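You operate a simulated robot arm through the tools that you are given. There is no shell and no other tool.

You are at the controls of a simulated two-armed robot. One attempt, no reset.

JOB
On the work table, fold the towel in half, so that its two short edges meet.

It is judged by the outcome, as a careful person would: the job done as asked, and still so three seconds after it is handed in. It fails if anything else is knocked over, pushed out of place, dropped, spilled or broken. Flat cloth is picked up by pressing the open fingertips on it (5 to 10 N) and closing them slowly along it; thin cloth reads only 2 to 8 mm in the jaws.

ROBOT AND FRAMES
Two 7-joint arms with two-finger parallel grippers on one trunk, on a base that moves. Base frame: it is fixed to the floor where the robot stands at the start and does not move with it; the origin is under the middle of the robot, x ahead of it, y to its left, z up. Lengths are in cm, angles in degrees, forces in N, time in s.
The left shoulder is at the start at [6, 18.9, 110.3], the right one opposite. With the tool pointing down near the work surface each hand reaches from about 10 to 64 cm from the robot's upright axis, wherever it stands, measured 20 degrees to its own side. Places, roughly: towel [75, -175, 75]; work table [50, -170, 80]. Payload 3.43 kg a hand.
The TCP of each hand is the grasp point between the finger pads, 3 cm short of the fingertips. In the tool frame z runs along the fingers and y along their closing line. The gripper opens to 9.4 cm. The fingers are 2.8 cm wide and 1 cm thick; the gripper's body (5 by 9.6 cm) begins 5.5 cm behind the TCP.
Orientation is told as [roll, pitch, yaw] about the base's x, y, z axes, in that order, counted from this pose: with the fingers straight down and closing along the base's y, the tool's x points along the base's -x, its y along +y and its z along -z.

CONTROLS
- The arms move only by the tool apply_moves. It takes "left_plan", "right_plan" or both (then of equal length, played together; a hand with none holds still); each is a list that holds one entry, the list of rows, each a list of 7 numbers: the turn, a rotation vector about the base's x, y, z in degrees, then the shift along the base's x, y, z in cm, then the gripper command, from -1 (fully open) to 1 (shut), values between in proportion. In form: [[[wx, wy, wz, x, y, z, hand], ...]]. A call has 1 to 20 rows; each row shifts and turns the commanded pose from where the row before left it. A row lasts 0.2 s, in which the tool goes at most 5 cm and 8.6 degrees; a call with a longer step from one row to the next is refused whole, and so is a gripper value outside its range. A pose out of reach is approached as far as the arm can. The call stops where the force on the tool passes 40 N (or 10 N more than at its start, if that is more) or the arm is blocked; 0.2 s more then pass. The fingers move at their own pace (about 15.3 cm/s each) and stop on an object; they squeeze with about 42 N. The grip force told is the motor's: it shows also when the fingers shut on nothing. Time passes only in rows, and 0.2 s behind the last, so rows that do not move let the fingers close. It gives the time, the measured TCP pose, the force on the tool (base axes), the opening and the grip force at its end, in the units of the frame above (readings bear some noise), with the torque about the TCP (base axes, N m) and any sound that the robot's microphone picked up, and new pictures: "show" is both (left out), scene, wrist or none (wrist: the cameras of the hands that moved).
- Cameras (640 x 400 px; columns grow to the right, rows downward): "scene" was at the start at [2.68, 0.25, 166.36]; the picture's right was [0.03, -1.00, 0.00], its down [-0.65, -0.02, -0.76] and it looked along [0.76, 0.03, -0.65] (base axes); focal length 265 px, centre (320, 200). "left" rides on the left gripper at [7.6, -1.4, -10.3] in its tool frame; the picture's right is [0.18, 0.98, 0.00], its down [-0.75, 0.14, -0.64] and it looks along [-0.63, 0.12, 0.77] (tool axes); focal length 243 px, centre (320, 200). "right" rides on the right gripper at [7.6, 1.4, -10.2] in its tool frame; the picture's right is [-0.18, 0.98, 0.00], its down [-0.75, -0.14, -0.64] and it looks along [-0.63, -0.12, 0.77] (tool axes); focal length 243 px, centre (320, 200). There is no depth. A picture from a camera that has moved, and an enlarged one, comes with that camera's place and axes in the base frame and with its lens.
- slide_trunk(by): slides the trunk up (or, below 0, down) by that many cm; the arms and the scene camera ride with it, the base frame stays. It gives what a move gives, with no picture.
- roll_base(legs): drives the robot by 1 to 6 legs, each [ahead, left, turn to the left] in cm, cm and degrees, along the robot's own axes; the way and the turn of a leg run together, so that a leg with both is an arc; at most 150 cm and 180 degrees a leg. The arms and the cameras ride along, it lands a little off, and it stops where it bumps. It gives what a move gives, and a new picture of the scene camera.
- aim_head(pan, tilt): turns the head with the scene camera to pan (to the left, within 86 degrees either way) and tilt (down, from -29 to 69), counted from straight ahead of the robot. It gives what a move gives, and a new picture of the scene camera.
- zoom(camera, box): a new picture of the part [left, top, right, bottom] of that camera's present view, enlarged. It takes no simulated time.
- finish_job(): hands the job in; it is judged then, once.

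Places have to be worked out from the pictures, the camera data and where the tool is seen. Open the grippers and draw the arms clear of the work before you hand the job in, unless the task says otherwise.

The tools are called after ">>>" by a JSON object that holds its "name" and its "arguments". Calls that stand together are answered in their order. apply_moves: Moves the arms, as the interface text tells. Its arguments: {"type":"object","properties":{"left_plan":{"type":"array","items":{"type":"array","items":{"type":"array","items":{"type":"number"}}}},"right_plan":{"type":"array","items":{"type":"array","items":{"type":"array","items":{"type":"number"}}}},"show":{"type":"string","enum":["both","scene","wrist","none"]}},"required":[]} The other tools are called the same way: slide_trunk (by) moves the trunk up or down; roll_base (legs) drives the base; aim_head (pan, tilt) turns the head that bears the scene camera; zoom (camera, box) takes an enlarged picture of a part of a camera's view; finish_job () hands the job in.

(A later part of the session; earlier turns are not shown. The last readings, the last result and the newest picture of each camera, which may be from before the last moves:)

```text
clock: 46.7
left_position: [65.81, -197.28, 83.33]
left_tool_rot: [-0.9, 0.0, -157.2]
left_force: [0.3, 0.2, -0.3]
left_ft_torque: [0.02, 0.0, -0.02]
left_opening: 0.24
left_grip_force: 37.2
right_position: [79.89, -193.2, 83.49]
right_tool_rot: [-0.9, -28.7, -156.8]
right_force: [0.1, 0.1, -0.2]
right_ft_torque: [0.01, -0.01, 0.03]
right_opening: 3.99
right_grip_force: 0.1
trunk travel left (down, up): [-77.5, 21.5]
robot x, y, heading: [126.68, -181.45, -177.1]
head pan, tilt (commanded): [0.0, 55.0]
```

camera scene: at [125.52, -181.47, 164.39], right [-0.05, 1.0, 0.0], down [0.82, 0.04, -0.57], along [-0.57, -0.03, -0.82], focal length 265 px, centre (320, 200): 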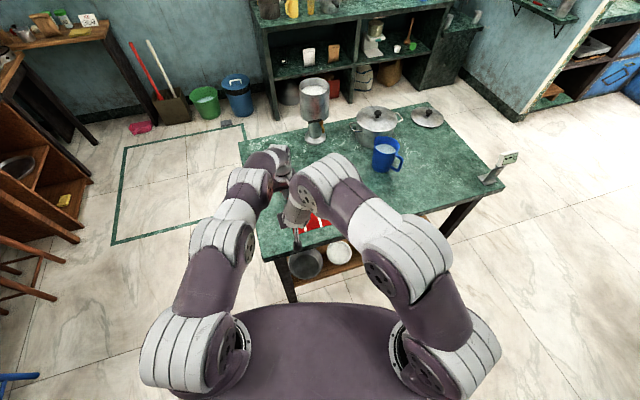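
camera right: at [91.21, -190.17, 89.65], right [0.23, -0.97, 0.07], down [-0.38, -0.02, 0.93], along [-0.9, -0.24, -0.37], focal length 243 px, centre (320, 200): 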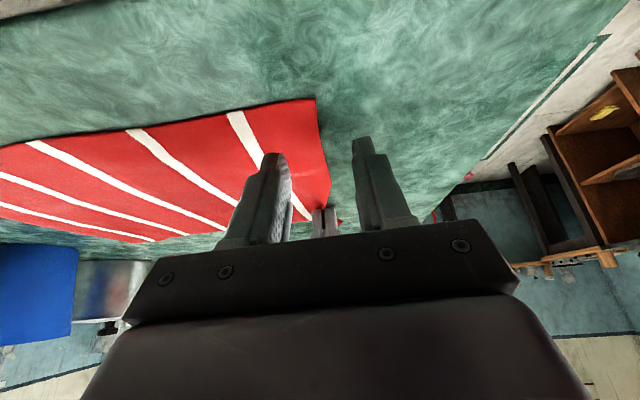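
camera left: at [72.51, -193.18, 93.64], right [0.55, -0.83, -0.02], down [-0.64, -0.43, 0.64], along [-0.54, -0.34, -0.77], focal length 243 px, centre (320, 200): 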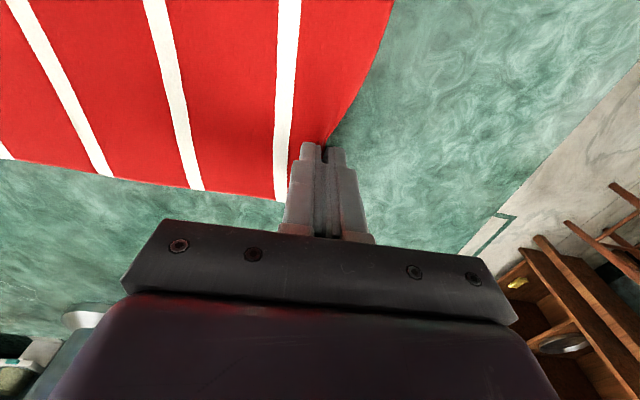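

No contact yet at 83.5; continuing down.

>>> {"name": "apply_moves", "arguments": {"right_plan": [[[0, 0, 0, 0, 0, -0.1, 0.15], [0, 0, 0, 0, 0, -0.1, 0.15], [0, 0, 0, 0, 0, -0.1, 0.15], [0, 0, 0, 0, 0, 0, 0.15]]], "show": "none"}}

```text
clock: 47.7
left_position: [65.99, -197.24, 83.44]
left_tool_rot: [-0.9, 0.0, -157.2]
left_force: [0.1, -0.3, -0.6]
left_ft_torque: [0.0, -0.03, 0.04]
left_opening: 0.24
left_grip_force: 37.2
right_position: [79.92, -193.16, 83.38]
right_tool_rot: [-0.8, -29.0, -157.0]
right_force: [-1.1, 0.9, 19.1]
right_ft_torque: [0.41, 0.27, 0.03]
right_opening: 4.05
right_grip_force: 0.9
trunk travel left (down, up): [-77.5, 21.5]
robot x, y, heading: [126.47, -181.51, -177.3]
head pan, tilt (commanded): [0.0, 55.0]
```

Contact, 19 N mostly on the inner finger. I'll ease up 1 mm, add a touch of tilt, and start closing slowly.

>>> {"name": "apply_moves", "arguments": {"right_plan": [[[0.3, 0.13, 0, 0, 0, 0.12, 0.15], [0, 0, 0, 0, 0, 0, 0.2], [0, 0, 0, 0, 0, 0, 0.25], [0, 0, 0, 0, 0, 0, 0.3], [0, 0, 0, 0, 0, 0, 0.35], [0, 0, 0, 0, 0, 0, 0.4], [0, 0, 0, 0, 0, 0, 0.45], [0, 0, 0, 0, 0, 0, 0.5]]], "show": "wrist"}}

```text
clock: 49.5
left_position: [66.07, -197.28, 83.39]
left_tool_rot: [-0.9, 0.0, -157.0]
left_force: [-0.1, -0.4, -0.6]
left_ft_torque: [0.04, -0.01, 0.01]
left_opening: 0.25
left_grip_force: 37.4
right_position: [79.97, -193.14, 83.26]
right_tool_rot: [-1.4, -28.8, -156.7]
right_force: [0.6, -2.2, 22.5]
right_ft_torque: [0.06, 0.12, 0.04]
right_opening: 2.86
right_grip_force: 4.2
trunk travel left (down, up): [-77.5, 21.5]
robot x, y, heading: [126.4, -181.6, -177.2]
head pan, tilt (commanded): [0.0, 55.0]
camera right: at [91.41, -190.14, 88.82], right [0.23, -0.97, 0.07], down [-0.37, -0.02, 0.93], along [-0.9, -0.24, -0.37], focal length 243 px, centre (320, 200)
```

right: 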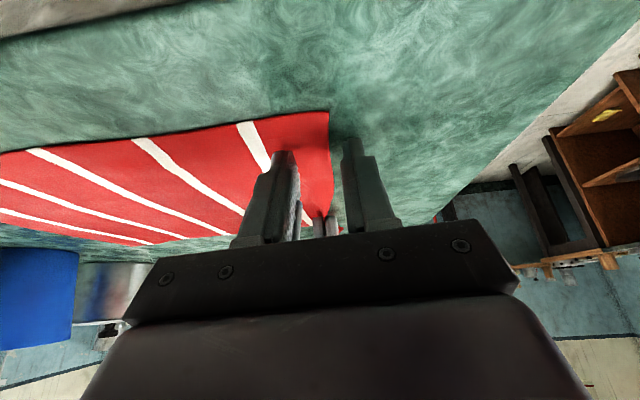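

The cloth is moving with the inner finger; the force is a bit high (22 N), so I'll lift 1.5 mm and continue closing.

>>> {"name": "apply_moves", "arguments": {"right_plan": [[[0, 0, 0, 0, 0, 0.15, 0.5], [0, 0, 0, 0, 0, 0, 0.55], [0, 0, 0, 0, 0, 0, 0.6], [0, 0, 0, 0, 0, 0, 0.65], [0, 0, 0, 0, 0, 0, 0.7], [0, 0, 0, 0, 0, 0, 0.75]]], "show": "wrist"}}

>>> {"name": "zoom", "arguments": {"camera": "right", "box": [220, 90, 420, 215]}}

```text
clock: 50.9
left_position: [66.04, -197.32, 83.29]
left_tool_rot: [-0.9, -0.1, -157.1]
left_force: [-0.1, -0.6, -0.2]
left_ft_torque: [0.01, -0.01, -0.02]
left_opening: 0.23
left_grip_force: 36.8
right_position: [79.89, -193.29, 83.48]
right_tool_rot: [-1.3, -28.6, -156.7]
right_force: [0.6, -1.0, 7.7]
right_ft_torque: [0.04, -0.04, 0.0]
right_opening: 1.11
right_grip_force: 0.2
trunk travel left (down, up): [-77.5, 21.5]
robot x, y, heading: [126.27, -181.44, -177.1]
head pan, tilt (commanded): [0.0, 55.0]
camera right: at [91.34, -190.13, 88.9], right [0.23, -0.97, 0.07], down [-0.37, -0.02, 0.93], along [-0.9, -0.24, -0.37], focal length 243 px, centre (320, 200)
```

right: 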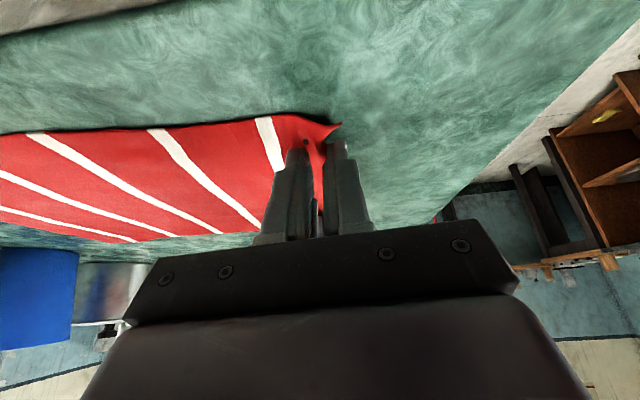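

```text
3.20 times, centred on (320, 152) of right
camera zoom: at [91.34, -190.13, 88.9], right [0.23, -0.97, 0.07], down [-0.37, -0.02, 0.93], along [-0.9, -0.24, -0.37], focal length 776 px, centre (320, 352)
```

zoom: 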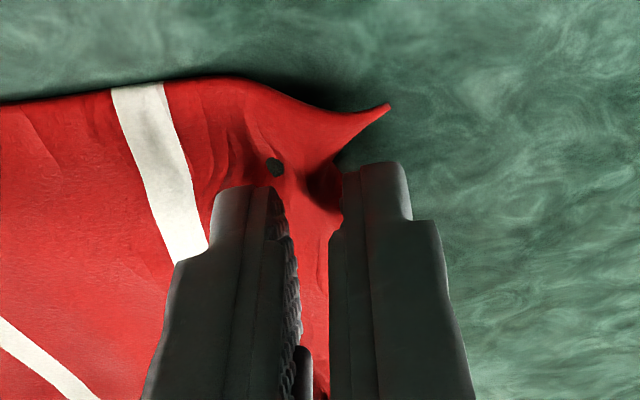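

The cloth is bunched up between the right fingers with corner A just outside. I'll close the right jaws fully.

>>> {"name": "apply_moves", "arguments": {"right_plan": [[[0, 0, 0, 0, 0, 0, 0.8], [0, 0, 0, 0, 0, 0, 0.85], [0, 0, 0, 0, 0, 0, 0.9], [0, 0, 0, 0, 0, 0, 0.95], [0, 0, 0, 0, 0, 0, 1], [0, 0, 0, 0, 0, 0, 1], [0, 0, 0, 0, 0, 0, 1]]], "show": "both"}}

>>> {"name": "zoom", "arguments": {"camera": "right", "box": [220, 90, 420, 215]}}

```text
clock: 52.5
left_position: [65.97, -197.27, 83.36]
left_tool_rot: [-0.9, 0.0, -157.2]
left_force: [-0.1, 0.7, -0.3]
left_ft_torque: [-0.01, -0.02, -0.01]
left_opening: 0.2
left_grip_force: 37.4
right_position: [79.89, -193.08, 83.39]
right_tool_rot: [-1.3, -28.6, -156.8]
right_force: [0.2, 1.0, 5.0]
right_ft_torque: [0.05, -0.01, 0.01]
right_opening: 0.18
right_grip_force: 36.6
trunk travel left (down, up): [-77.5, 21.5]
robot x, y, heading: [126.42, -181.46, -177.2]
head pan, tilt (commanded): [0.0, 55.0]
camera scene: at [125.52, -181.5, 164.39], right [-0.05, 1.0, 0.0], down [0.82, 0.04, -0.57], along [-0.57, -0.03, -0.82], focal length 265 px, centre (320, 200)
camera right: at [91.28, -190.13, 88.91], right [0.23, -0.97, 0.07], down [-0.37, -0.02, 0.93], along [-0.9, -0.24, -0.37], focal length 243 px, centre (320, 200)
```

scene: 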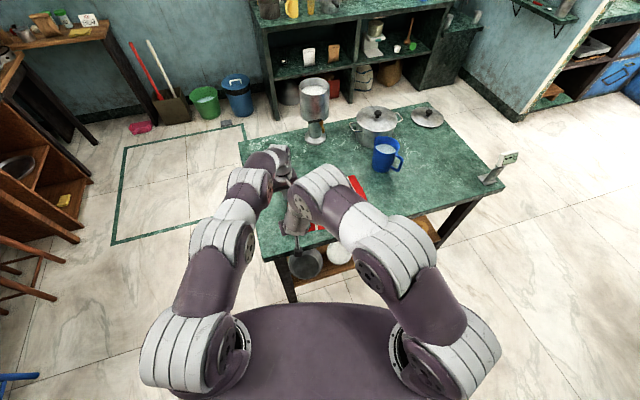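
right: 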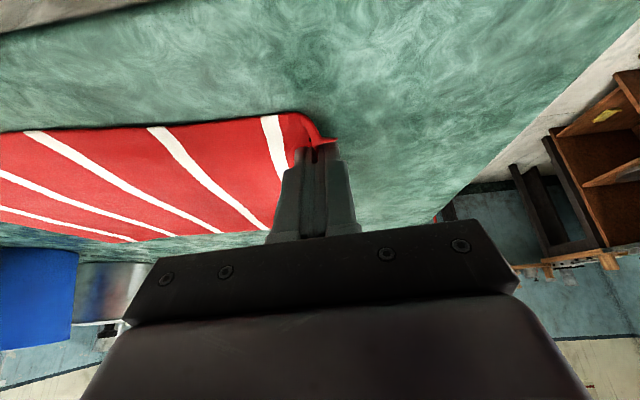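

```text
3.20 times, centred on (320, 152) of right
camera zoom: at [91.28, -190.13, 88.91], right [0.23, -0.97, 0.07], down [-0.37, -0.02, 0.93], along [-0.9, -0.24, -0.37], focal length 776 px, centre (320, 352)
```

zoom: 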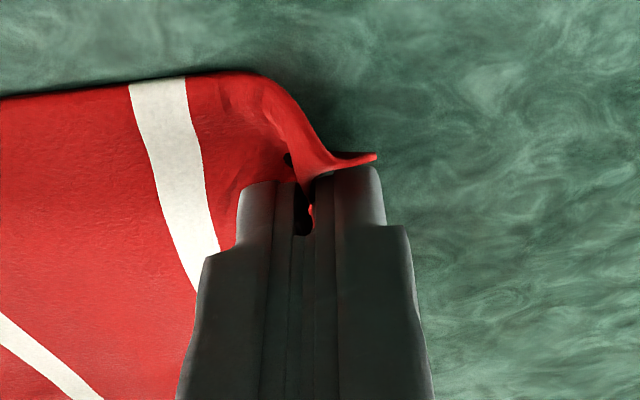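

Both hands now hold the far edge (2.0 and 1.8 mm in the jaws). To gain clearance from the jug at the laying-down end, I'll lift slightly and draw the towel about 6 cm along its length away from the jug by shifting the base.

>>> {"name": "apply_moves", "arguments": {"left_plan": [[[0, 0, 0, 0, 0, 0.3, 1], [0, 0, 0, 0, 0, 0.3, 1], [0, 0, 0, 0, 0, 0, 1]]], "right_plan": [[[0, 0, 0, 0, 0, 0.3, 1], [0, 0, 0, 0, 0, 0.3, 1], [0, 0, 0, 0, 0, 0, 1]]], "show": "none"}}

>>> {"name": "roll_base", "arguments": {"legs": [[-2.1, 5.6, 0]]}}

>>> {"name": "zoom", "arguments": {"camera": "scene", "box": [220, 100, 420, 225]}}

>>> {"name": "zoom", "arguments": {"camera": "left", "box": [0, 0, 640, 400]}}

>>> {"name": "zoom", "arguments": {"camera": "right", "box": [0, 0, 640, 400]}}

```text
clock: 53.3
left_position: [65.86, -197.24, 83.74]
left_tool_rot: [-0.9, 0.0, -157.1]
left_force: [0.5, -0.6, -0.3]
left_ft_torque: [0.02, 0.03, -0.02]
left_opening: 0.26
left_grip_force: 37.0
right_position: [79.87, -193.21, 84.09]
right_tool_rot: [-1.4, -28.7, -156.8]
right_force: [0.0, -0.1, 0.0]
right_ft_torque: [0.04, 0.0, 0.0]
right_opening: 0.19
right_grip_force: 36.7
trunk travel left (down, up): [-77.5, 21.5]
robot x, y, heading: [126.64, -181.29, -177.3]
head pan, tilt (commanded): [0.0, 55.0]
```

```text
clock: 54.3
left_position: [68.26, -202.85, 83.95]
left_tool_rot: [-0.9, 0.1, -157.1]
left_force: [-0.6, 0.1, 0.3]
left_ft_torque: [0.03, 0.0, -0.04]
left_opening: 0.2
left_grip_force: 37.4
right_position: [82.23, -198.61, 83.98]
right_tool_rot: [-1.4, -28.7, -156.7]
right_force: [-0.6, 0.6, 0.1]
right_ft_torque: [0.01, 0.01, -0.01]
right_opening: 0.19
right_grip_force: 36.9
trunk travel left (down, up): [-77.5, 21.5]
robot x, y, heading: [128.94, -186.75, -177.0]
head pan, tilt (commanded): [0.0, 55.0]
camera scene: at [127.86, -187.08, 164.39], right [-0.05, 1.0, 0.0], down [0.82, 0.04, -0.57], along [-0.57, -0.03, -0.82], focal length 265 px, centre (320, 200)
```

scene: 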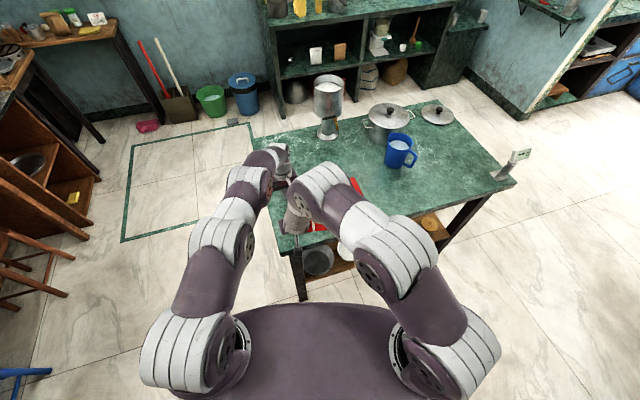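

```text
3.20 times, centred on (320, 162) of scene
camera zoom: at [127.86, -187.08, 164.39], right [-0.05, 1.0, 0.0], down [0.82, 0.04, -0.57], along [-0.57, -0.03, -0.82], focal length 848 px, centre (320, 320)
```

zoom: 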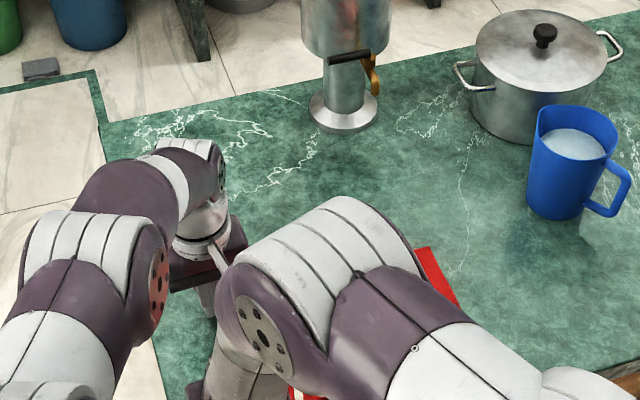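

```text
1.00 times, centred on (320, 200) of left (not enlarged: the box is as wide or as high as the picture)
camera zoom: at [74.84, -198.71, 94.18], right [0.55, -0.83, -0.02], down [-0.64, -0.43, 0.64], along [-0.54, -0.34, -0.77], focal length 243 px, centre (320, 200)
```

zoom: 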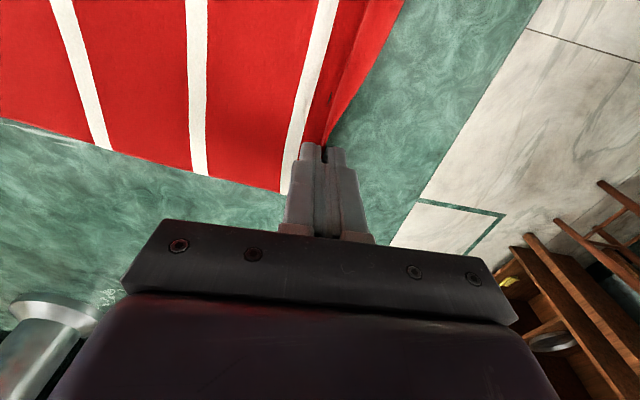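

```text
1.00 times, centred on (320, 200) of right (not enlarged: the box is as wide or as high as the picture)
camera zoom: at [93.63, -195.66, 89.52], right [0.23, -0.97, 0.07], down [-0.37, -0.02, 0.93], along [-0.9, -0.24, -0.37], focal length 243 px, centre (320, 200)
```

zoom: 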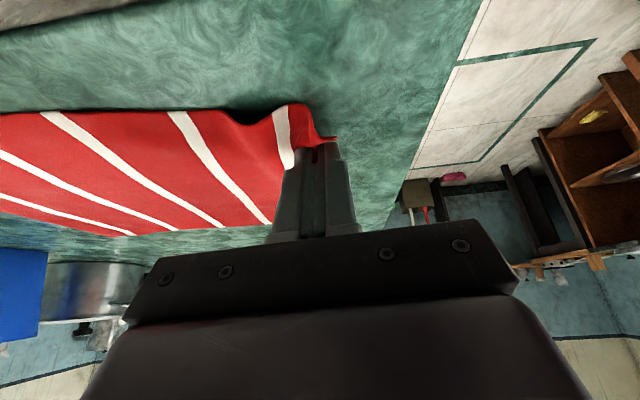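

The drag pulled the towel straight: it is now aligned with the line between the hands (fold direction about [-0.29, 0.96]), with the near edge roughly 30 cm from the grips. I'll begin lifting, using the arms for the first few cm with slight motion toward the fold.

>>> {"name": "apply_moves", "arguments": {"left_plan": [[[0, 0, 0, -0.15, 0.48, 1.0, 1], [0, 0, 0, -0.15, 0.48, 1.0, 1], [0, 0, 0, -0.15, 0.48, 1.0, 1], [0, 0, 0, -0.15, 0.48, 1.0, 1], [0, 0, 0, 0, 0, 0, 1]]], "right_plan": [[[0, 0, 0, -0.15, 0.48, 1.0, 1], [0, 0, 0, -0.15, 0.48, 1.0, 1], [0, 0, 0, -0.15, 0.48, 1.0, 1], [0, 0, 0, -0.15, 0.48, 1.0, 1], [0, 0, 0, 0, 0, 0, 1]]], "show": "both"}}

```text
clock: 55.5
left_position: [67.74, -200.87, 87.77]
left_tool_rot: [-0.9, -0.1, -157.1]
left_force: [-0.6, -0.6, -0.6]
left_ft_torque: [0.0, -0.01, -0.02]
left_opening: 0.22
left_grip_force: 36.9
right_position: [81.43, -196.78, 88.08]
right_tool_rot: [-1.4, -28.5, -156.7]
right_force: [0.2, -0.3, 0.1]
right_ft_torque: [0.01, -0.01, -0.01]
right_opening: 0.2
right_grip_force: 36.5
trunk travel left (down, up): [-77.5, 21.5]
robot x, y, heading: [129.02, -187.21, -176.8]
head pan, tilt (commanded): [0.0, 55.0]
camera scene: at [127.83, -187.1, 164.39], right [-0.05, 1.0, 0.0], down [0.82, 0.04, -0.57], along [-0.57, -0.03, -0.82], focal length 265 px, centre (320, 200)
camera right: at [92.95, -193.7, 93.55], right [0.23, -0.97, 0.07], down [-0.37, -0.02, 0.93], along [-0.9, -0.24, -0.37], focal length 243 px, centre (320, 200)
camera left: at [74.25, -196.85, 98.1], right [0.55, -0.83, -0.02], down [-0.64, -0.43, 0.64], along [-0.54, -0.34, -0.77], focal length 243 px, centre (320, 200)
```

scene: 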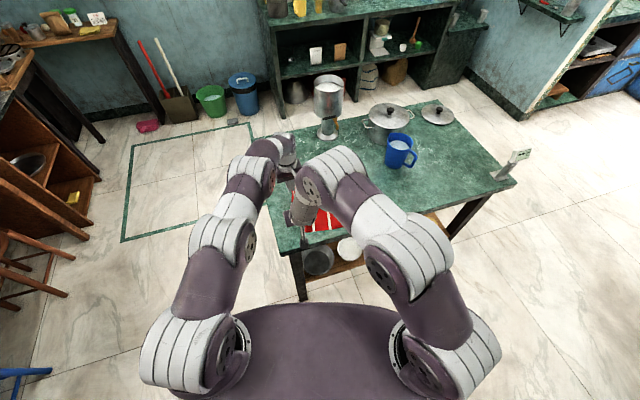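
right: 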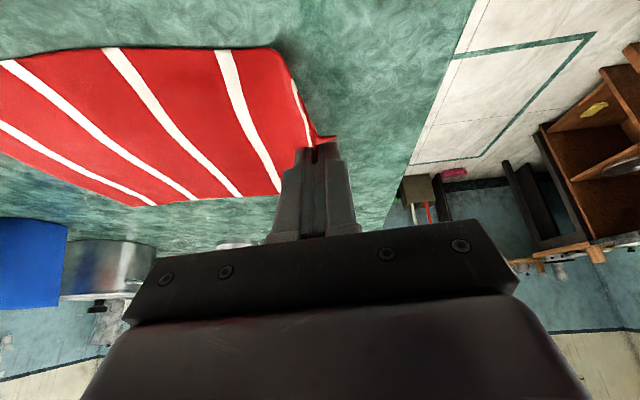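
left: 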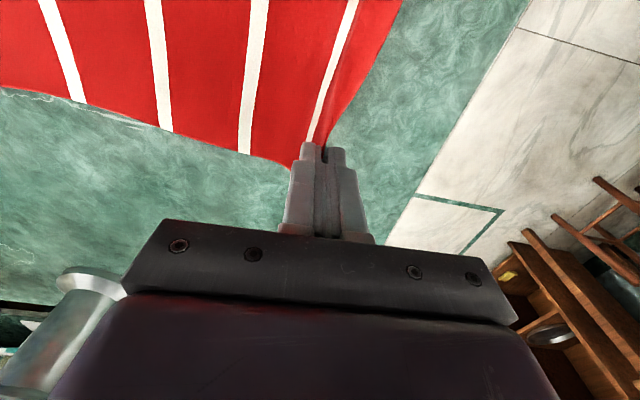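

The right wrist view shows the near corner D around [57,-177.5], so the near edge lies at about 186 in my fold coordinate (the grips are at about 212). I'll raise with the trunk and shift the base stepwise along the fold direction.

>>> {"name": "slide_trunk", "arguments": {"by": 4}}

>>> {"name": "roll_base", "arguments": {"legs": [[1.2, -4.8, 0]]}}

>>> {"name": "slide_trunk", "arguments": {"by": 3}}

>>> {"name": "zoom", "arguments": {"camera": "left", "box": [0, 0, 640, 400]}}

>>> {"name": "zoom", "arguments": {"camera": "right", "box": [0, 0, 640, 400]}}

```text
clock: 56.3
left_position: [67.7, -200.83, 91.75]
left_tool_rot: [-0.9, -0.1, -157.0]
left_force: [0.6, 0.6, -0.2]
left_ft_torque: [-0.01, -0.01, -0.01]
left_opening: 0.23
left_grip_force: 36.7
right_position: [81.52, -196.6, 92.03]
right_tool_rot: [-1.4, -28.5, -156.8]
right_force: [-0.1, -0.1, 0.0]
right_ft_torque: [0.0, 0.01, -0.03]
right_opening: 0.2
right_grip_force: 37.3
trunk travel left (down, up): [-81.5, 17.5]
robot x, y, heading: [129.09, -186.87, -177.1]
head pan, tilt (commanded): [0.0, 55.0]
```

```text
clock: 57.2
left_position: [66.36, -196.37, 91.78]
left_tool_rot: [-1.0, 0.0, -157.2]
left_force: [-0.3, -0.3, -0.1]
left_ft_torque: [0.0, 0.01, 0.02]
left_opening: 0.22
left_grip_force: 37.0
right_position: [80.12, -192.24, 92.08]
right_tool_rot: [-1.4, -28.7, -156.7]
right_force: [-0.6, -0.9, 0.0]
right_ft_torque: [0.02, 0.02, -0.01]
right_opening: 0.2
right_grip_force: 36.8
trunk travel left (down, up): [-81.5, 17.5]
robot x, y, heading: [127.55, -182.74, -177.0]
head pan, tilt (commanded): [0.0, 55.0]
camera scene: at [126.5, -182.63, 168.39], right [-0.05, 1.0, 0.0], down [0.82, 0.04, -0.57], along [-0.57, -0.03, -0.82], focal length 265 px, centre (320, 200)
```

scene: 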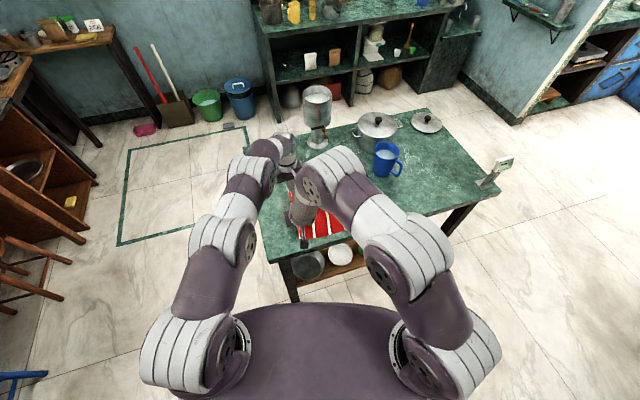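

```text
clock: 58.0
left_position: [66.2, -196.11, 94.69]
left_tool_rot: [-0.9, 0.0, -157.1]
left_force: [-0.7, 0.4, -0.4]
left_ft_torque: [-0.03, 0.0, 0.0]
left_opening: 0.23
left_grip_force: 37.2
right_position: [80.2, -192.03, 95.05]
right_tool_rot: [-1.2, -28.6, -156.7]
right_force: [-0.4, 0.0, -0.2]
right_ft_torque: [-0.02, -0.01, 0.0]
right_opening: 0.2
right_grip_force: 36.4
trunk travel left (down, up): [-84.5, 14.5]
robot x, y, heading: [127.19, -182.29, -177.0]
head pan, tilt (commanded): [0.0, 55.0]
```

```text
1.00 times, centred on (320, 200) of left (not enlarged: the box is as wide or as high as the picture)
camera zoom: at [72.77, -192.08, 105.08], right [0.55, -0.83, -0.01], down [-0.64, -0.43, 0.64], along [-0.54, -0.34, -0.77], focal length 243 px, centre (320, 200)
```

zoom: 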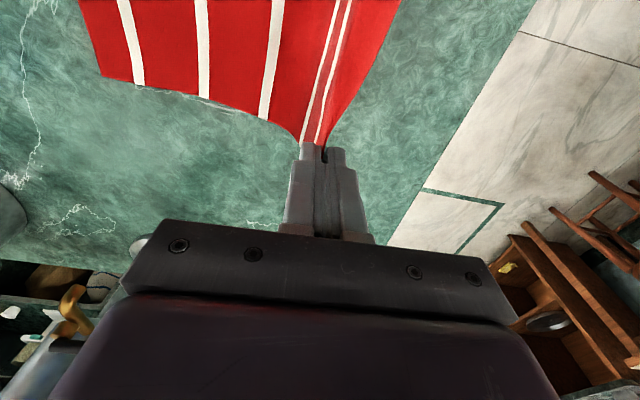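

```text
1.00 times, centred on (320, 200) of right (not enlarged: the box is as wide or as high as the picture)
camera zoom: at [91.48, -188.94, 100.53], right [0.23, -0.97, 0.07], down [-0.37, -0.02, 0.93], along [-0.9, -0.24, -0.37], focal length 243 px, centre (320, 200)
```

zoom: 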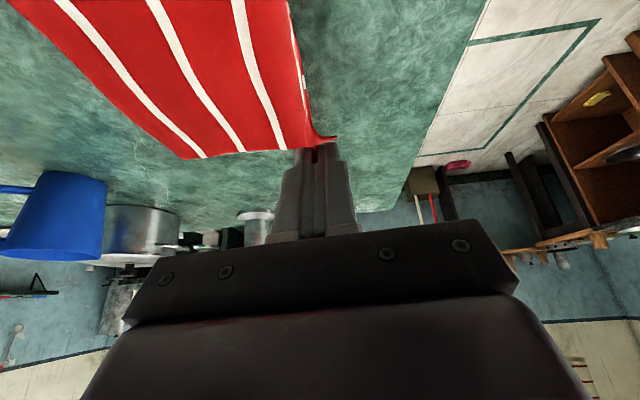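

Both wrist cameras agree: near corners at D≈[56.5,-177.5] and B≈[76.7,-172.0], and the line between the grips is parallel to that edge, with about 18.5 cm left to travel. I'll carry it 10 cm, lower 4 cm, then carry a further 6 cm.

>>> {"name": "roll_base", "arguments": {"legs": [[2.1, -9.8, 0]]}}

>>> {"name": "slide_trunk", "arguments": {"by": -4}}

>>> {"name": "zoom", "arguments": {"camera": "left", "box": [0, 0, 640, 400]}}

>>> {"name": "zoom", "arguments": {"camera": "right", "box": [0, 0, 640, 400]}}

```text
clock: 59.1
left_position: [63.72, -186.69, 94.86]
left_tool_rot: [-1.0, 0.0, -157.0]
left_force: [0.0, 0.2, 0.6]
left_ft_torque: [0.03, 0.04, -0.02]
left_opening: 0.24
left_grip_force: 36.5
right_position: [77.48, -182.63, 95.05]
right_tool_rot: [-1.3, -28.7, -156.6]
right_force: [0.2, 0.2, -0.5]
right_ft_torque: [0.01, -0.02, 0.02]
right_opening: 0.19
right_grip_force: 36.8
trunk travel left (down, up): [-84.5, 14.5]
robot x, y, heading: [124.9, -172.63, -176.9]
head pan, tilt (commanded): [0.0, 55.0]
camera scene: at [123.81, -172.8, 171.39], right [-0.05, 1.0, 0.0], down [0.82, 0.04, -0.57], along [-0.57, -0.03, -0.82], focal length 265 px, centre (320, 200)
```

scene: 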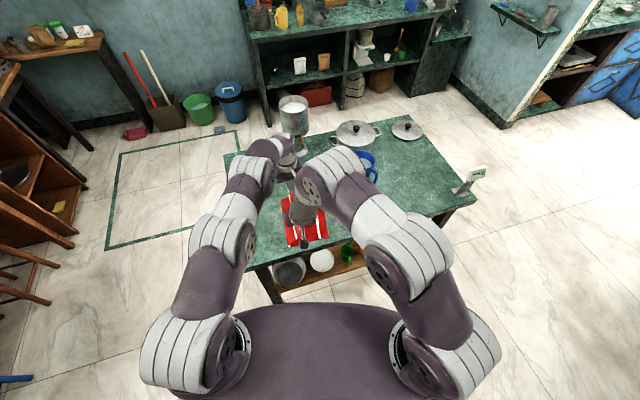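

```text
clock: 60.0
left_position: [63.76, -186.77, 90.87]
left_tool_rot: [-0.9, 0.0, -157.0]
left_force: [0.5, -0.4, -0.4]
left_ft_torque: [0.03, -0.03, -0.01]
left_opening: 0.22
left_grip_force: 37.1
right_position: [77.5, -182.66, 91.03]
right_tool_rot: [-1.3, -28.7, -156.6]
right_force: [0.6, -0.3, -0.2]
right_ft_torque: [0.01, 0.04, 0.01]
right_opening: 0.19
right_grip_force: 36.8
trunk travel left (down, up): [-80.5, 18.5]
robot x, y, heading: [125.26, -172.65, -177.0]
head pan, tilt (commanded): [0.0, 55.0]
```

```text
1.00 times, centred on (320, 200) of left (not enlarged: the box is as wide or as high as the picture)
camera zoom: at [70.28, -182.75, 101.13], right [0.55, -0.83, -0.02], down [-0.63, -0.43, 0.64], along [-0.54, -0.34, -0.77], focal length 243 px, centre (320, 200)
```

zoom: 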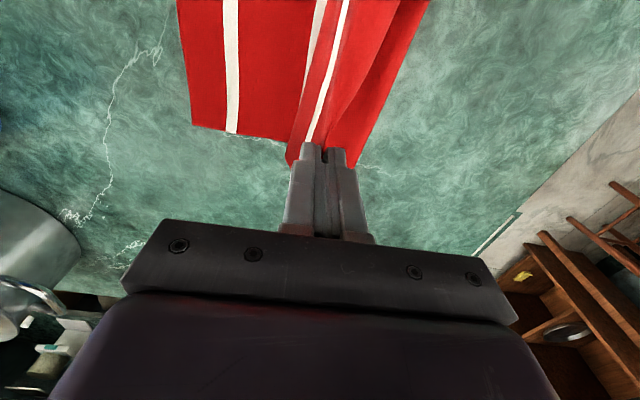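

```text
1.00 times, centred on (320, 200) of right (not enlarged: the box is as wide or as high as the picture)
camera zoom: at [88.99, -179.56, 96.57], right [0.23, -0.97, 0.07], down [-0.37, -0.02, 0.93], along [-0.9, -0.24, -0.37], focal length 243 px, centre (320, 200)
```

zoom: 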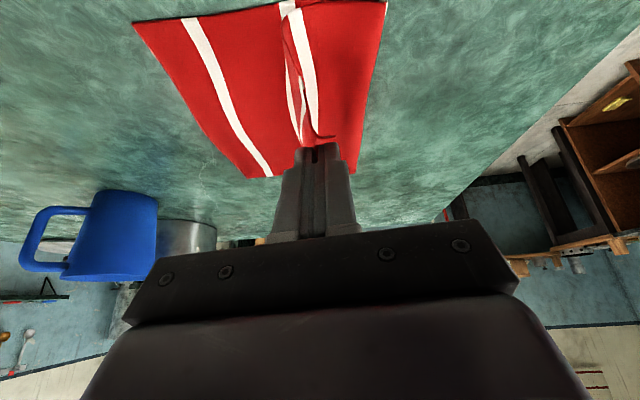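

The fold is forming cleanly and the near edge hasn't moved (D≈[56.6,-177.8], B≈[77.0,-171.8]). About 9 cm remain; I'll go another 6.5 cm and lower 4 cm.

>>> {"name": "roll_base", "arguments": {"legs": [[1.5, -6.3, 0]]}}

>>> {"name": "slide_trunk", "arguments": {"by": -4}}

>>> {"name": "zoom", "arguments": {"camera": "left", "box": [0, 0, 640, 400]}}

>>> {"name": "zoom", "arguments": {"camera": "right", "box": [0, 0, 640, 400]}}

```text
clock: 61.0
left_position: [61.92, -180.69, 90.73]
left_tool_rot: [-1.0, 0.0, -157.0]
left_force: [-0.4, 0.9, 0.5]
left_ft_torque: [0.0, -0.04, 0.02]
left_opening: 0.23
left_grip_force: 37.0
right_position: [75.68, -176.55, 91.1]
right_tool_rot: [-1.2, -28.7, -156.5]
right_force: [0.4, 0.3, -0.6]
right_ft_torque: [0.02, 0.0, 0.01]
right_opening: 0.19
right_grip_force: 36.7
trunk travel left (down, up): [-80.5, 18.5]
robot x, y, heading: [122.81, -166.37, -177.1]
head pan, tilt (commanded): [0.0, 55.0]
camera scene: at [122.01, -166.72, 167.39], right [-0.05, 1.0, 0.0], down [0.82, 0.04, -0.57], along [-0.57, -0.03, -0.82], focal length 265 px, centre (320, 200)
```

scene: 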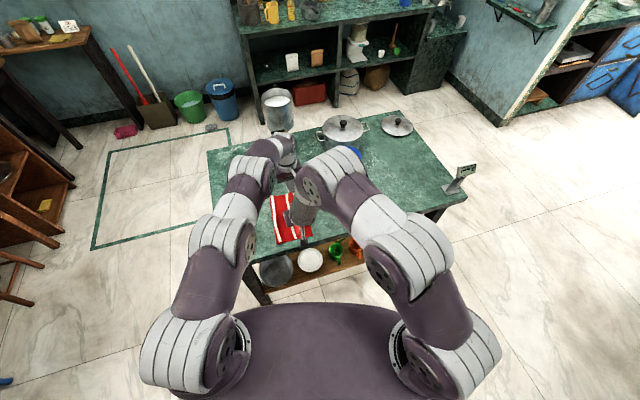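

```text
clock: 61.8
left_position: [62.06, -180.61, 86.83]
left_tool_rot: [-1.0, 0.0, -157.0]
left_force: [-0.6, -0.3, -0.6]
left_ft_torque: [0.01, 0.02, 0.03]
left_opening: 0.26
left_grip_force: 37.2
right_position: [75.69, -176.65, 87.08]
right_tool_rot: [-1.4, -28.7, -156.6]
right_force: [-0.6, 0.8, 0.3]
right_ft_torque: [0.01, 0.0, -0.01]
right_opening: 0.16
right_grip_force: 36.4
trunk travel left (down, up): [-76.5, 22.5]
robot x, y, heading: [123.18, -166.79, -176.9]
head pan, tilt (commanded): [0.0, 55.0]
```

```text
1.00 times, centred on (320, 200) of left (not enlarged: the box is as wide or as high as the picture)
camera zoom: at [68.47, -176.64, 97.13], right [0.55, -0.83, -0.02], down [-0.63, -0.43, 0.64], along [-0.54, -0.34, -0.77], focal length 243 px, centre (320, 200)
```

zoom: 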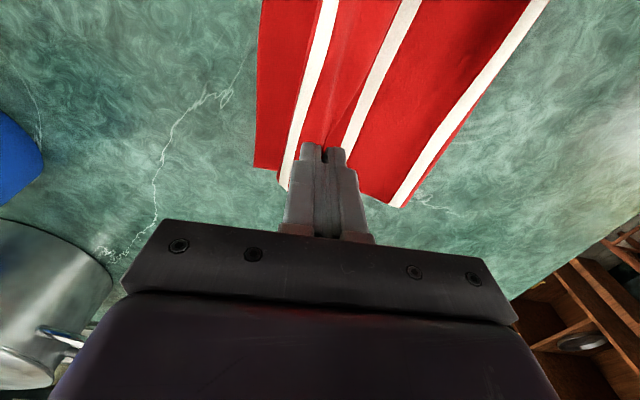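

```text
1.00 times, centred on (320, 200) of right (not enlarged: the box is as wide or as high as the picture)
camera zoom: at [87.18, -173.47, 92.57], right [0.23, -0.97, 0.07], down [-0.37, -0.02, 0.93], along [-0.9, -0.24, -0.37], focal length 243 px, centre (320, 200)
```

zoom: 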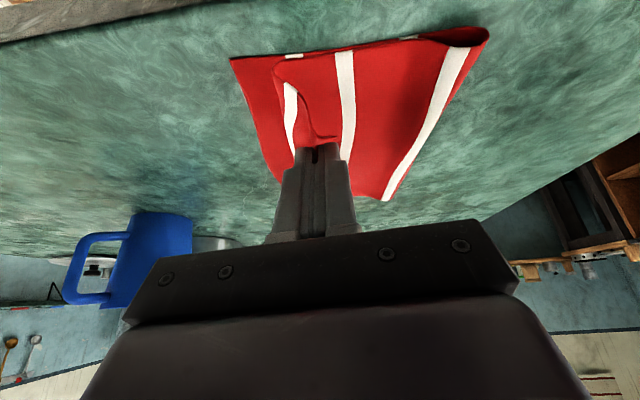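

Almost there: grips are at 190.9 vs. the near edge at 186.6, 3.5 cm above. I'll zoom on the wrist views to judge where the top layer's edge will land.

>>> {"name": "zoom", "arguments": {"camera": "left", "box": [220, 0, 460, 150]}}

>>> {"name": "zoom", "arguments": {"camera": "right", "box": [210, 20, 410, 145]}}

>>> {"name": "zoom", "arguments": {"camera": "scene", "box": [220, 130, 380, 250]}}

```text
2.67 times, centred on (340, 75) of left
camera zoom: at [68.47, -176.64, 97.13], right [0.55, -0.83, -0.02], down [-0.63, -0.43, 0.64], along [-0.54, -0.34, -0.77], focal length 647 px, centre (267, 533)
```

zoom: 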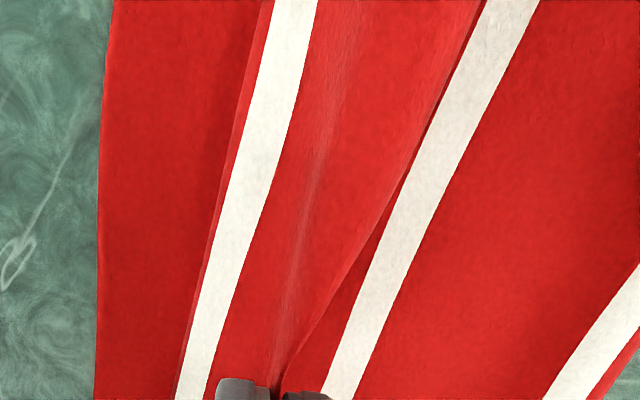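

```text
3.20 times, centred on (310, 82) of right
camera zoom: at [87.18, -173.47, 92.57], right [0.23, -0.97, 0.07], down [-0.37, -0.02, 0.93], along [-0.9, -0.24, -0.37], focal length 776 px, centre (352, 576)
```

zoom: 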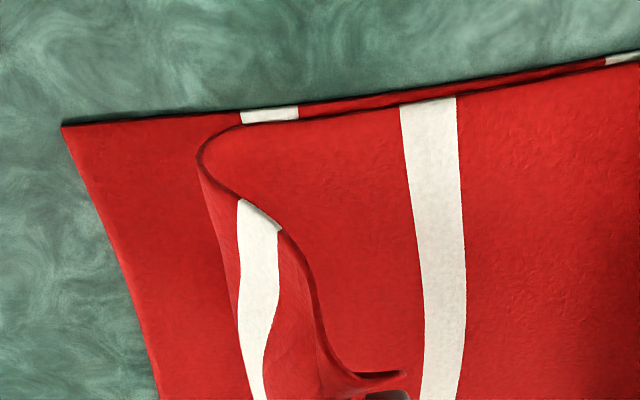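

```text
3.33 times, centred on (300, 190) of scene
camera zoom: at [122.08, -166.77, 163.39], right [-0.05, 1.0, 0.0], down [0.82, 0.04, -0.57], along [-0.57, -0.03, -0.82], focal length 884 px, centre (387, 233)
```

zoom: 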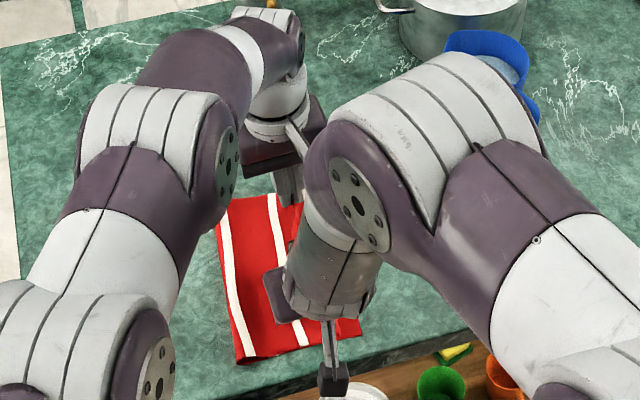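

The top layer currently makes a loose bight about 2 cm ahead of the grips, with the edge curled back to the jaws, so it needs to be pulled straight. I'll shift the base another ~2.6 cm along the fold to take up that slack while still ~3 cm up.

>>> {"name": "roll_base", "arguments": {"legs": [[0.6, -2.6, 0]]}}

>>> {"name": "zoom", "arguments": {"camera": "left", "box": [200, 0, 440, 150]}}

>>> {"name": "zoom", "arguments": {"camera": "right", "box": [210, 20, 410, 145]}}

```text
clock: 62.6
left_position: [61.2, -178.44, 86.82]
left_tool_rot: [-1.0, 0.0, -157.0]
left_force: [0.2, -0.1, 0.0]
left_ft_torque: [0.02, 0.0, -0.01]
left_opening: 0.25
left_grip_force: 37.1
right_position: [75.11, -174.15, 86.98]
right_tool_rot: [-1.3, -28.7, -156.6]
right_force: [-1.0, -0.7, -0.6]
right_ft_torque: [-0.03, 0.01, 0.01]
right_opening: 0.19
right_grip_force: 36.2
trunk travel left (down, up): [-76.5, 22.5]
robot x, y, heading: [122.21, -164.07, -176.9]
head pan, tilt (commanded): [0.0, 55.0]
camera scene: at [121.36, -164.47, 163.39], right [-0.05, 1.0, 0.0], down [0.82, 0.04, -0.57], along [-0.57, -0.03, -0.82], focal length 265 px, centre (320, 200)
```

scene: 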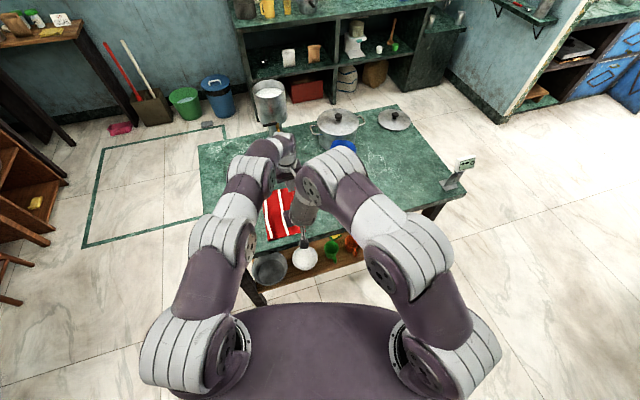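

```text
2.67 times, centred on (320, 75) of left
camera zoom: at [67.76, -174.27, 97.1], right [0.55, -0.83, -0.02], down [-0.63, -0.43, 0.64], along [-0.54, -0.34, -0.77], focal length 647 px, centre (320, 533)
```

zoom: 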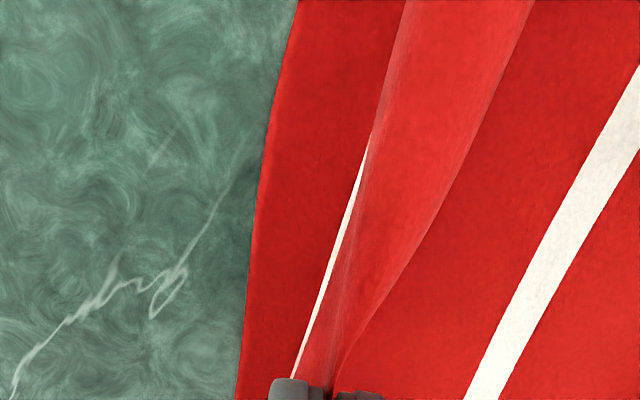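

```text
3.20 times, centred on (310, 82) of right
camera zoom: at [86.46, -171.08, 92.56], right [0.23, -0.97, 0.07], down [-0.37, -0.03, 0.93], along [-0.9, -0.24, -0.37], focal length 776 px, centre (352, 576)
```

zoom: 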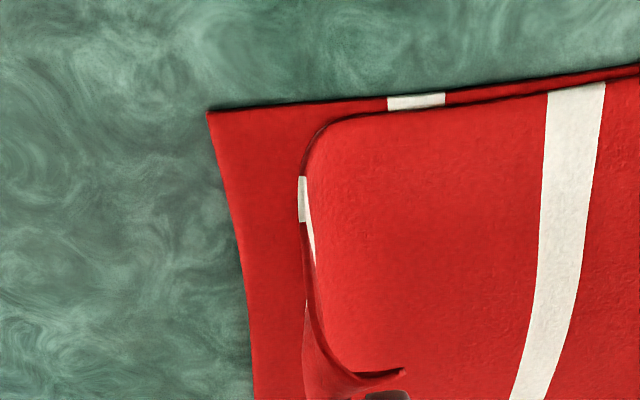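

The top layer now drops straight down from the jaws. I'll carry it a further ~2.9 cm so it leaves the jaws toward the crease (no cuff), then lower to about 1 cm.

>>> {"name": "roll_base", "arguments": {"legs": [[0.65, -2.9, 0]]}}

>>> {"name": "slide_trunk", "arguments": {"by": -2.4}}

>>> {"name": "zoom", "arguments": {"camera": "left", "box": [200, 0, 440, 150]}}

>>> {"name": "zoom", "arguments": {"camera": "right", "box": [230, 20, 430, 145]}}

>>> {"name": "zoom", "arguments": {"camera": "right", "box": [0, 0, 640, 400]}}

```text
clock: 63.5
left_position: [60.48, -175.46, 86.91]
left_tool_rot: [-1.0, -0.1, -157.0]
left_force: [0.2, -0.6, -0.1]
left_ft_torque: [0.01, 0.02, 0.01]
left_opening: 0.23
left_grip_force: 37.6
right_position: [74.22, -171.31, 87.07]
right_tool_rot: [-1.4, -28.7, -156.5]
right_force: [-0.6, -0.5, -0.1]
right_ft_torque: [0.01, 0.0, 0.01]
right_opening: 0.22
right_grip_force: 36.9
trunk travel left (down, up): [-76.5, 22.5]
robot x, y, heading: [121.37, -161.18, -177.1]
head pan, tilt (commanded): [0.0, 55.0]
camera scene: at [120.57, -161.6, 163.39], right [-0.05, 1.0, 0.0], down [0.82, 0.04, -0.57], along [-0.57, -0.03, -0.82], focal length 265 px, centre (320, 200)
```

scene: 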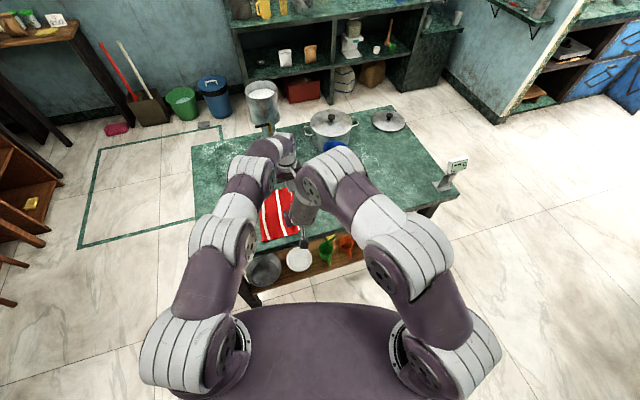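

```text
clock: 64.2
left_position: [60.43, -175.31, 84.3]
left_tool_rot: [-0.9, -0.1, -157.0]
left_force: [0.1, -0.6, 0.8]
left_ft_torque: [0.0, 0.01, -0.02]
left_opening: 0.21
left_grip_force: 37.1
right_position: [74.34, -171.16, 84.63]
right_tool_rot: [-1.3, -28.7, -156.7]
right_force: [-0.4, 0.6, -0.4]
right_ft_torque: [0.0, -0.03, 0.01]
right_opening: 0.2
right_grip_force: 36.2
trunk travel left (down, up): [-74.1, 24.9]
robot x, y, heading: [121.92, -161.25, -177.0]
head pan, tilt (commanded): [0.0, 55.0]
```

```text
2.67 times, centred on (320, 75) of left
camera zoom: at [66.94, -171.23, 94.71], right [0.55, -0.83, -0.01], down [-0.63, -0.43, 0.64], along [-0.54, -0.35, -0.77], focal length 647 px, centre (320, 533)
```

zoom: 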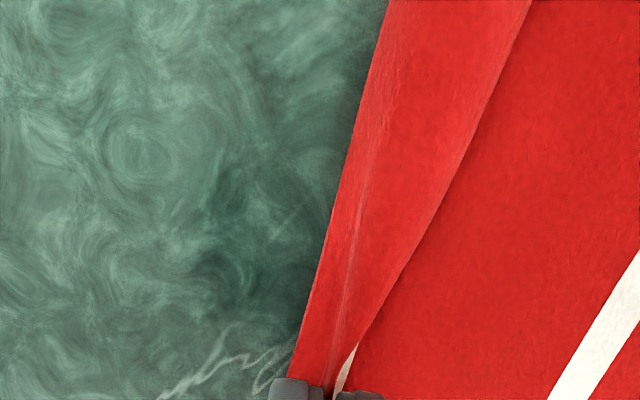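

```text
3.20 times, centred on (330, 82) of right
camera zoom: at [85.65, -168.04, 90.16], right [0.23, -0.97, 0.07], down [-0.37, -0.02, 0.93], along [-0.9, -0.24, -0.37], focal length 776 px, centre (288, 576)
```

zoom: 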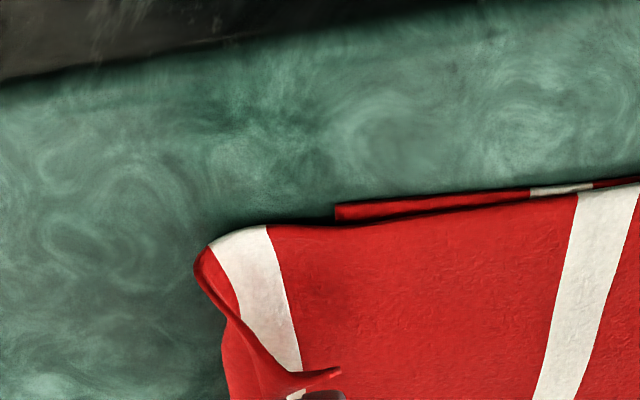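

```text
1.00 times, centred on (320, 200) of right (not enlarged: the box is as wide or as high as the picture)
camera zoom: at [85.65, -168.04, 90.16], right [0.23, -0.97, 0.07], down [-0.37, -0.02, 0.93], along [-0.9, -0.24, -0.37], focal length 243 px, centre (320, 200)
```

zoom: 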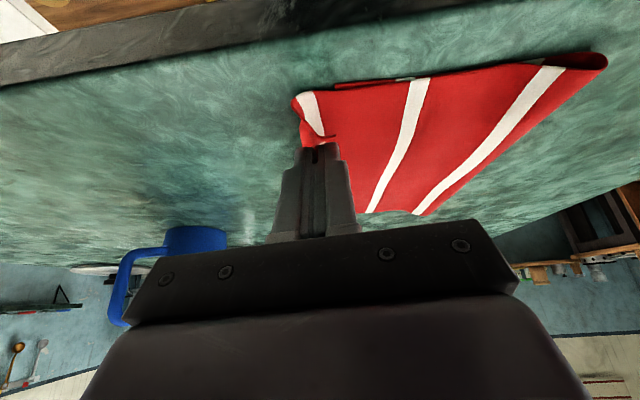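

The hands went too far, too high along the fold: the crease rolled about 3 cm short of the middle and the top layer overshoots with a cuff. I'll back up along the same path (up and back in steps), re-lay the bottom half, and then come down again along a 45° line so the top layer is laid progressively.

>>> {"name": "slide_trunk", "arguments": {"by": 5}}

>>> {"name": "roll_base", "arguments": {"legs": [[-1.16, 4.87, 0]]}}

>>> {"name": "slide_trunk", "arguments": {"by": 5}}

>>> {"name": "roll_base", "arguments": {"legs": [[-1.4, 5.85, 0]]}}

>>> {"name": "slide_trunk", "arguments": {"by": 4}}

>>> {"name": "zoom", "arguments": {"camera": "right", "box": [0, 0, 640, 400]}}

>>> {"name": "zoom", "arguments": {"camera": "left", "box": [0, 0, 640, 400]}}

```text
clock: 65.1
left_position: [60.53, -175.35, 89.35]
left_tool_rot: [-0.9, 0.1, -157.1]
left_force: [0.2, -1.3, -0.6]
left_ft_torque: [0.03, -0.01, -0.03]
left_opening: 0.25
left_grip_force: 37.3
right_position: [74.2, -171.18, 89.68]
right_tool_rot: [-1.3, -28.6, -156.6]
right_force: [0.2, 0.1, 0.1]
right_ft_torque: [0.0, 0.0, -0.03]
right_opening: 0.21
right_grip_force: 36.9
trunk travel left (down, up): [-79.1, 19.9]
robot x, y, heading: [121.74, -161.29, -177.1]
head pan, tilt (commanded): [0.0, 55.0]
```

```text
clock: 66.0
left_position: [61.77, -179.91, 89.4]
left_tool_rot: [-0.7, 0.1, -157.1]
left_force: [0.2, -0.6, -0.8]
left_ft_torque: [0.04, -0.03, 0.02]
left_opening: 0.23
left_grip_force: 37.4
right_position: [75.68, -175.77, 89.66]
right_tool_rot: [-1.3, -28.8, -156.7]
right_force: [0.3, 0.2, 0.1]
right_ft_torque: [0.03, 0.0, 0.02]
right_opening: 0.21
right_grip_force: 36.8
trunk travel left (down, up): [-79.1, 19.9]
robot x, y, heading: [123.21, -165.97, -177.1]
head pan, tilt (commanded): [0.0, 55.0]
camera scene: at [121.87, -165.92, 165.99], right [-0.05, 1.0, 0.0], down [0.82, 0.04, -0.57], along [-0.57, -0.03, -0.82], focal length 265 px, centre (320, 200)
```

scene: 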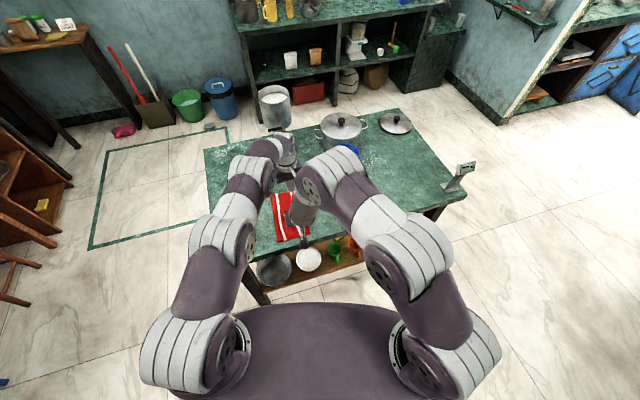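

```text
clock: 66.9
left_position: [61.87, -179.9, 94.36]
left_tool_rot: [-0.7, 0.1, -156.9]
left_force: [0.3, 0.5, 0.0]
left_ft_torque: [0.02, 0.0, -0.03]
left_opening: 0.23
left_grip_force: 36.7
right_position: [75.51, -175.75, 94.61]
right_tool_rot: [-1.2, -28.6, -156.7]
right_force: [-0.3, -0.1, -0.1]
right_ft_torque: [0.02, 0.0, -0.02]
right_opening: 0.19
right_grip_force: 36.3
trunk travel left (down, up): [-84.1, 14.9]
robot x, y, heading: [122.83, -166.02, -177.1]
head pan, tilt (commanded): [0.0, 55.0]
```

```text
clock: 67.9
left_position: [63.47, -185.52, 94.46]
left_tool_rot: [-0.8, 0.0, -157.2]
left_force: [-0.1, -0.1, 0.0]
left_ft_torque: [0.02, -0.07, -0.01]
left_opening: 0.21
left_grip_force: 37.4
right_position: [77.33, -181.35, 94.67]
right_tool_rot: [-1.2, -28.7, -156.7]
right_force: [-0.3, 0.4, 0.5]
right_ft_torque: [0.03, 0.01, -0.03]
right_opening: 0.2
right_grip_force: 37.0
trunk travel left (down, up): [-84.1, 14.9]
robot x, y, heading: [124.57, -171.42, -177.0]
head pan, tilt (commanded): [0.0, 55.0]
camera scene: at [123.52, -171.52, 170.99], right [-0.05, 1.0, 0.0], down [0.82, 0.04, -0.57], along [-0.57, -0.03, -0.82], focal length 265 px, centre (320, 200)
```

scene: 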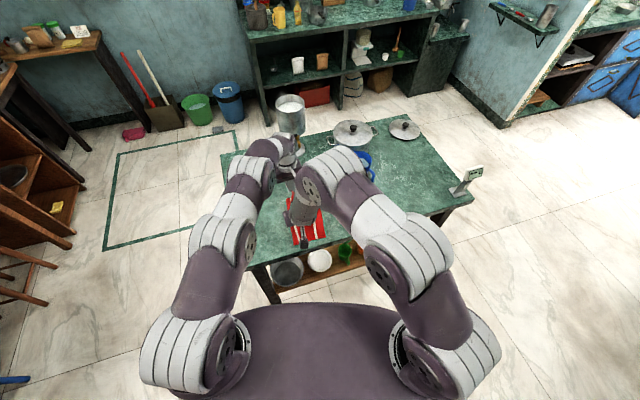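

```text
clock: 68.7
left_position: [63.54, -185.65, 98.32]
left_tool_rot: [-0.9, 0.2, -157.1]
left_force: [0.4, 0.7, -0.1]
left_ft_torque: [0.01, 0.01, 0.0]
left_opening: 0.23
left_grip_force: 37.8
right_position: [77.32, -181.52, 98.68]
right_tool_rot: [-1.3, -28.5, -156.9]
right_force: [0.2, 0.0, 0.5]
right_ft_torque: [0.07, 0.03, 0.0]
right_opening: 0.2
right_grip_force: 36.8
trunk travel left (down, up): [-88.1, 10.9]
robot x, y, heading: [124.7, -171.28, -177.3]
head pan, tilt (commanded): [0.0, 55.0]
```

```text
1.00 times, centred on (320, 200) of right (not enlarged: the box is as wide or as high as the picture)
camera zoom: at [88.69, -178.46, 104.13], right [0.23, -0.97, 0.07], down [-0.37, -0.02, 0.93], along [-0.9, -0.24, -0.37], focal length 243 px, centre (320, 200)
```

zoom: 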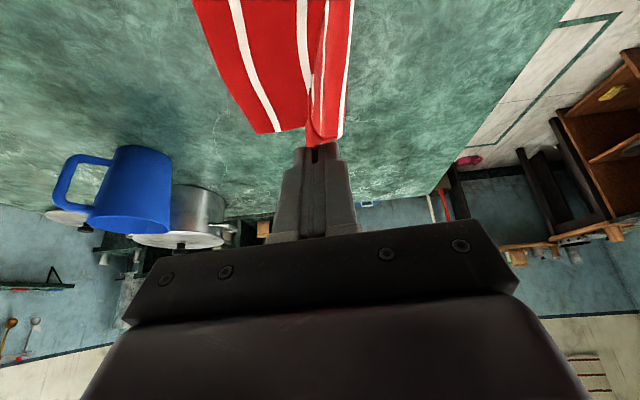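

```text
1.00 times, centred on (320, 200) of left (not enlarged: the box is as wide or as high as the picture)
camera zoom: at [69.97, -181.63, 108.68], right [0.55, -0.83, -0.02], down [-0.64, -0.43, 0.64], along [-0.54, -0.34, -0.77], focal length 243 px, centre (320, 200)
```

zoom: 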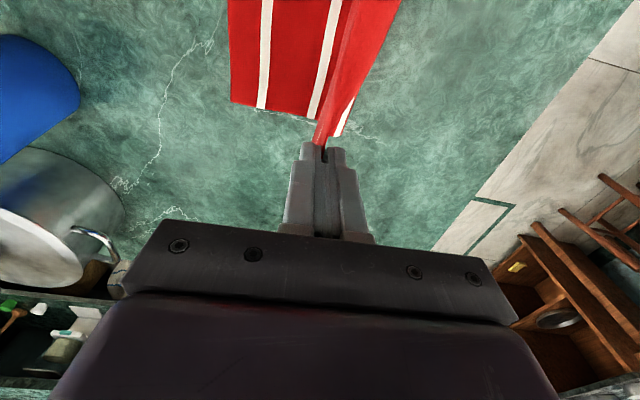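

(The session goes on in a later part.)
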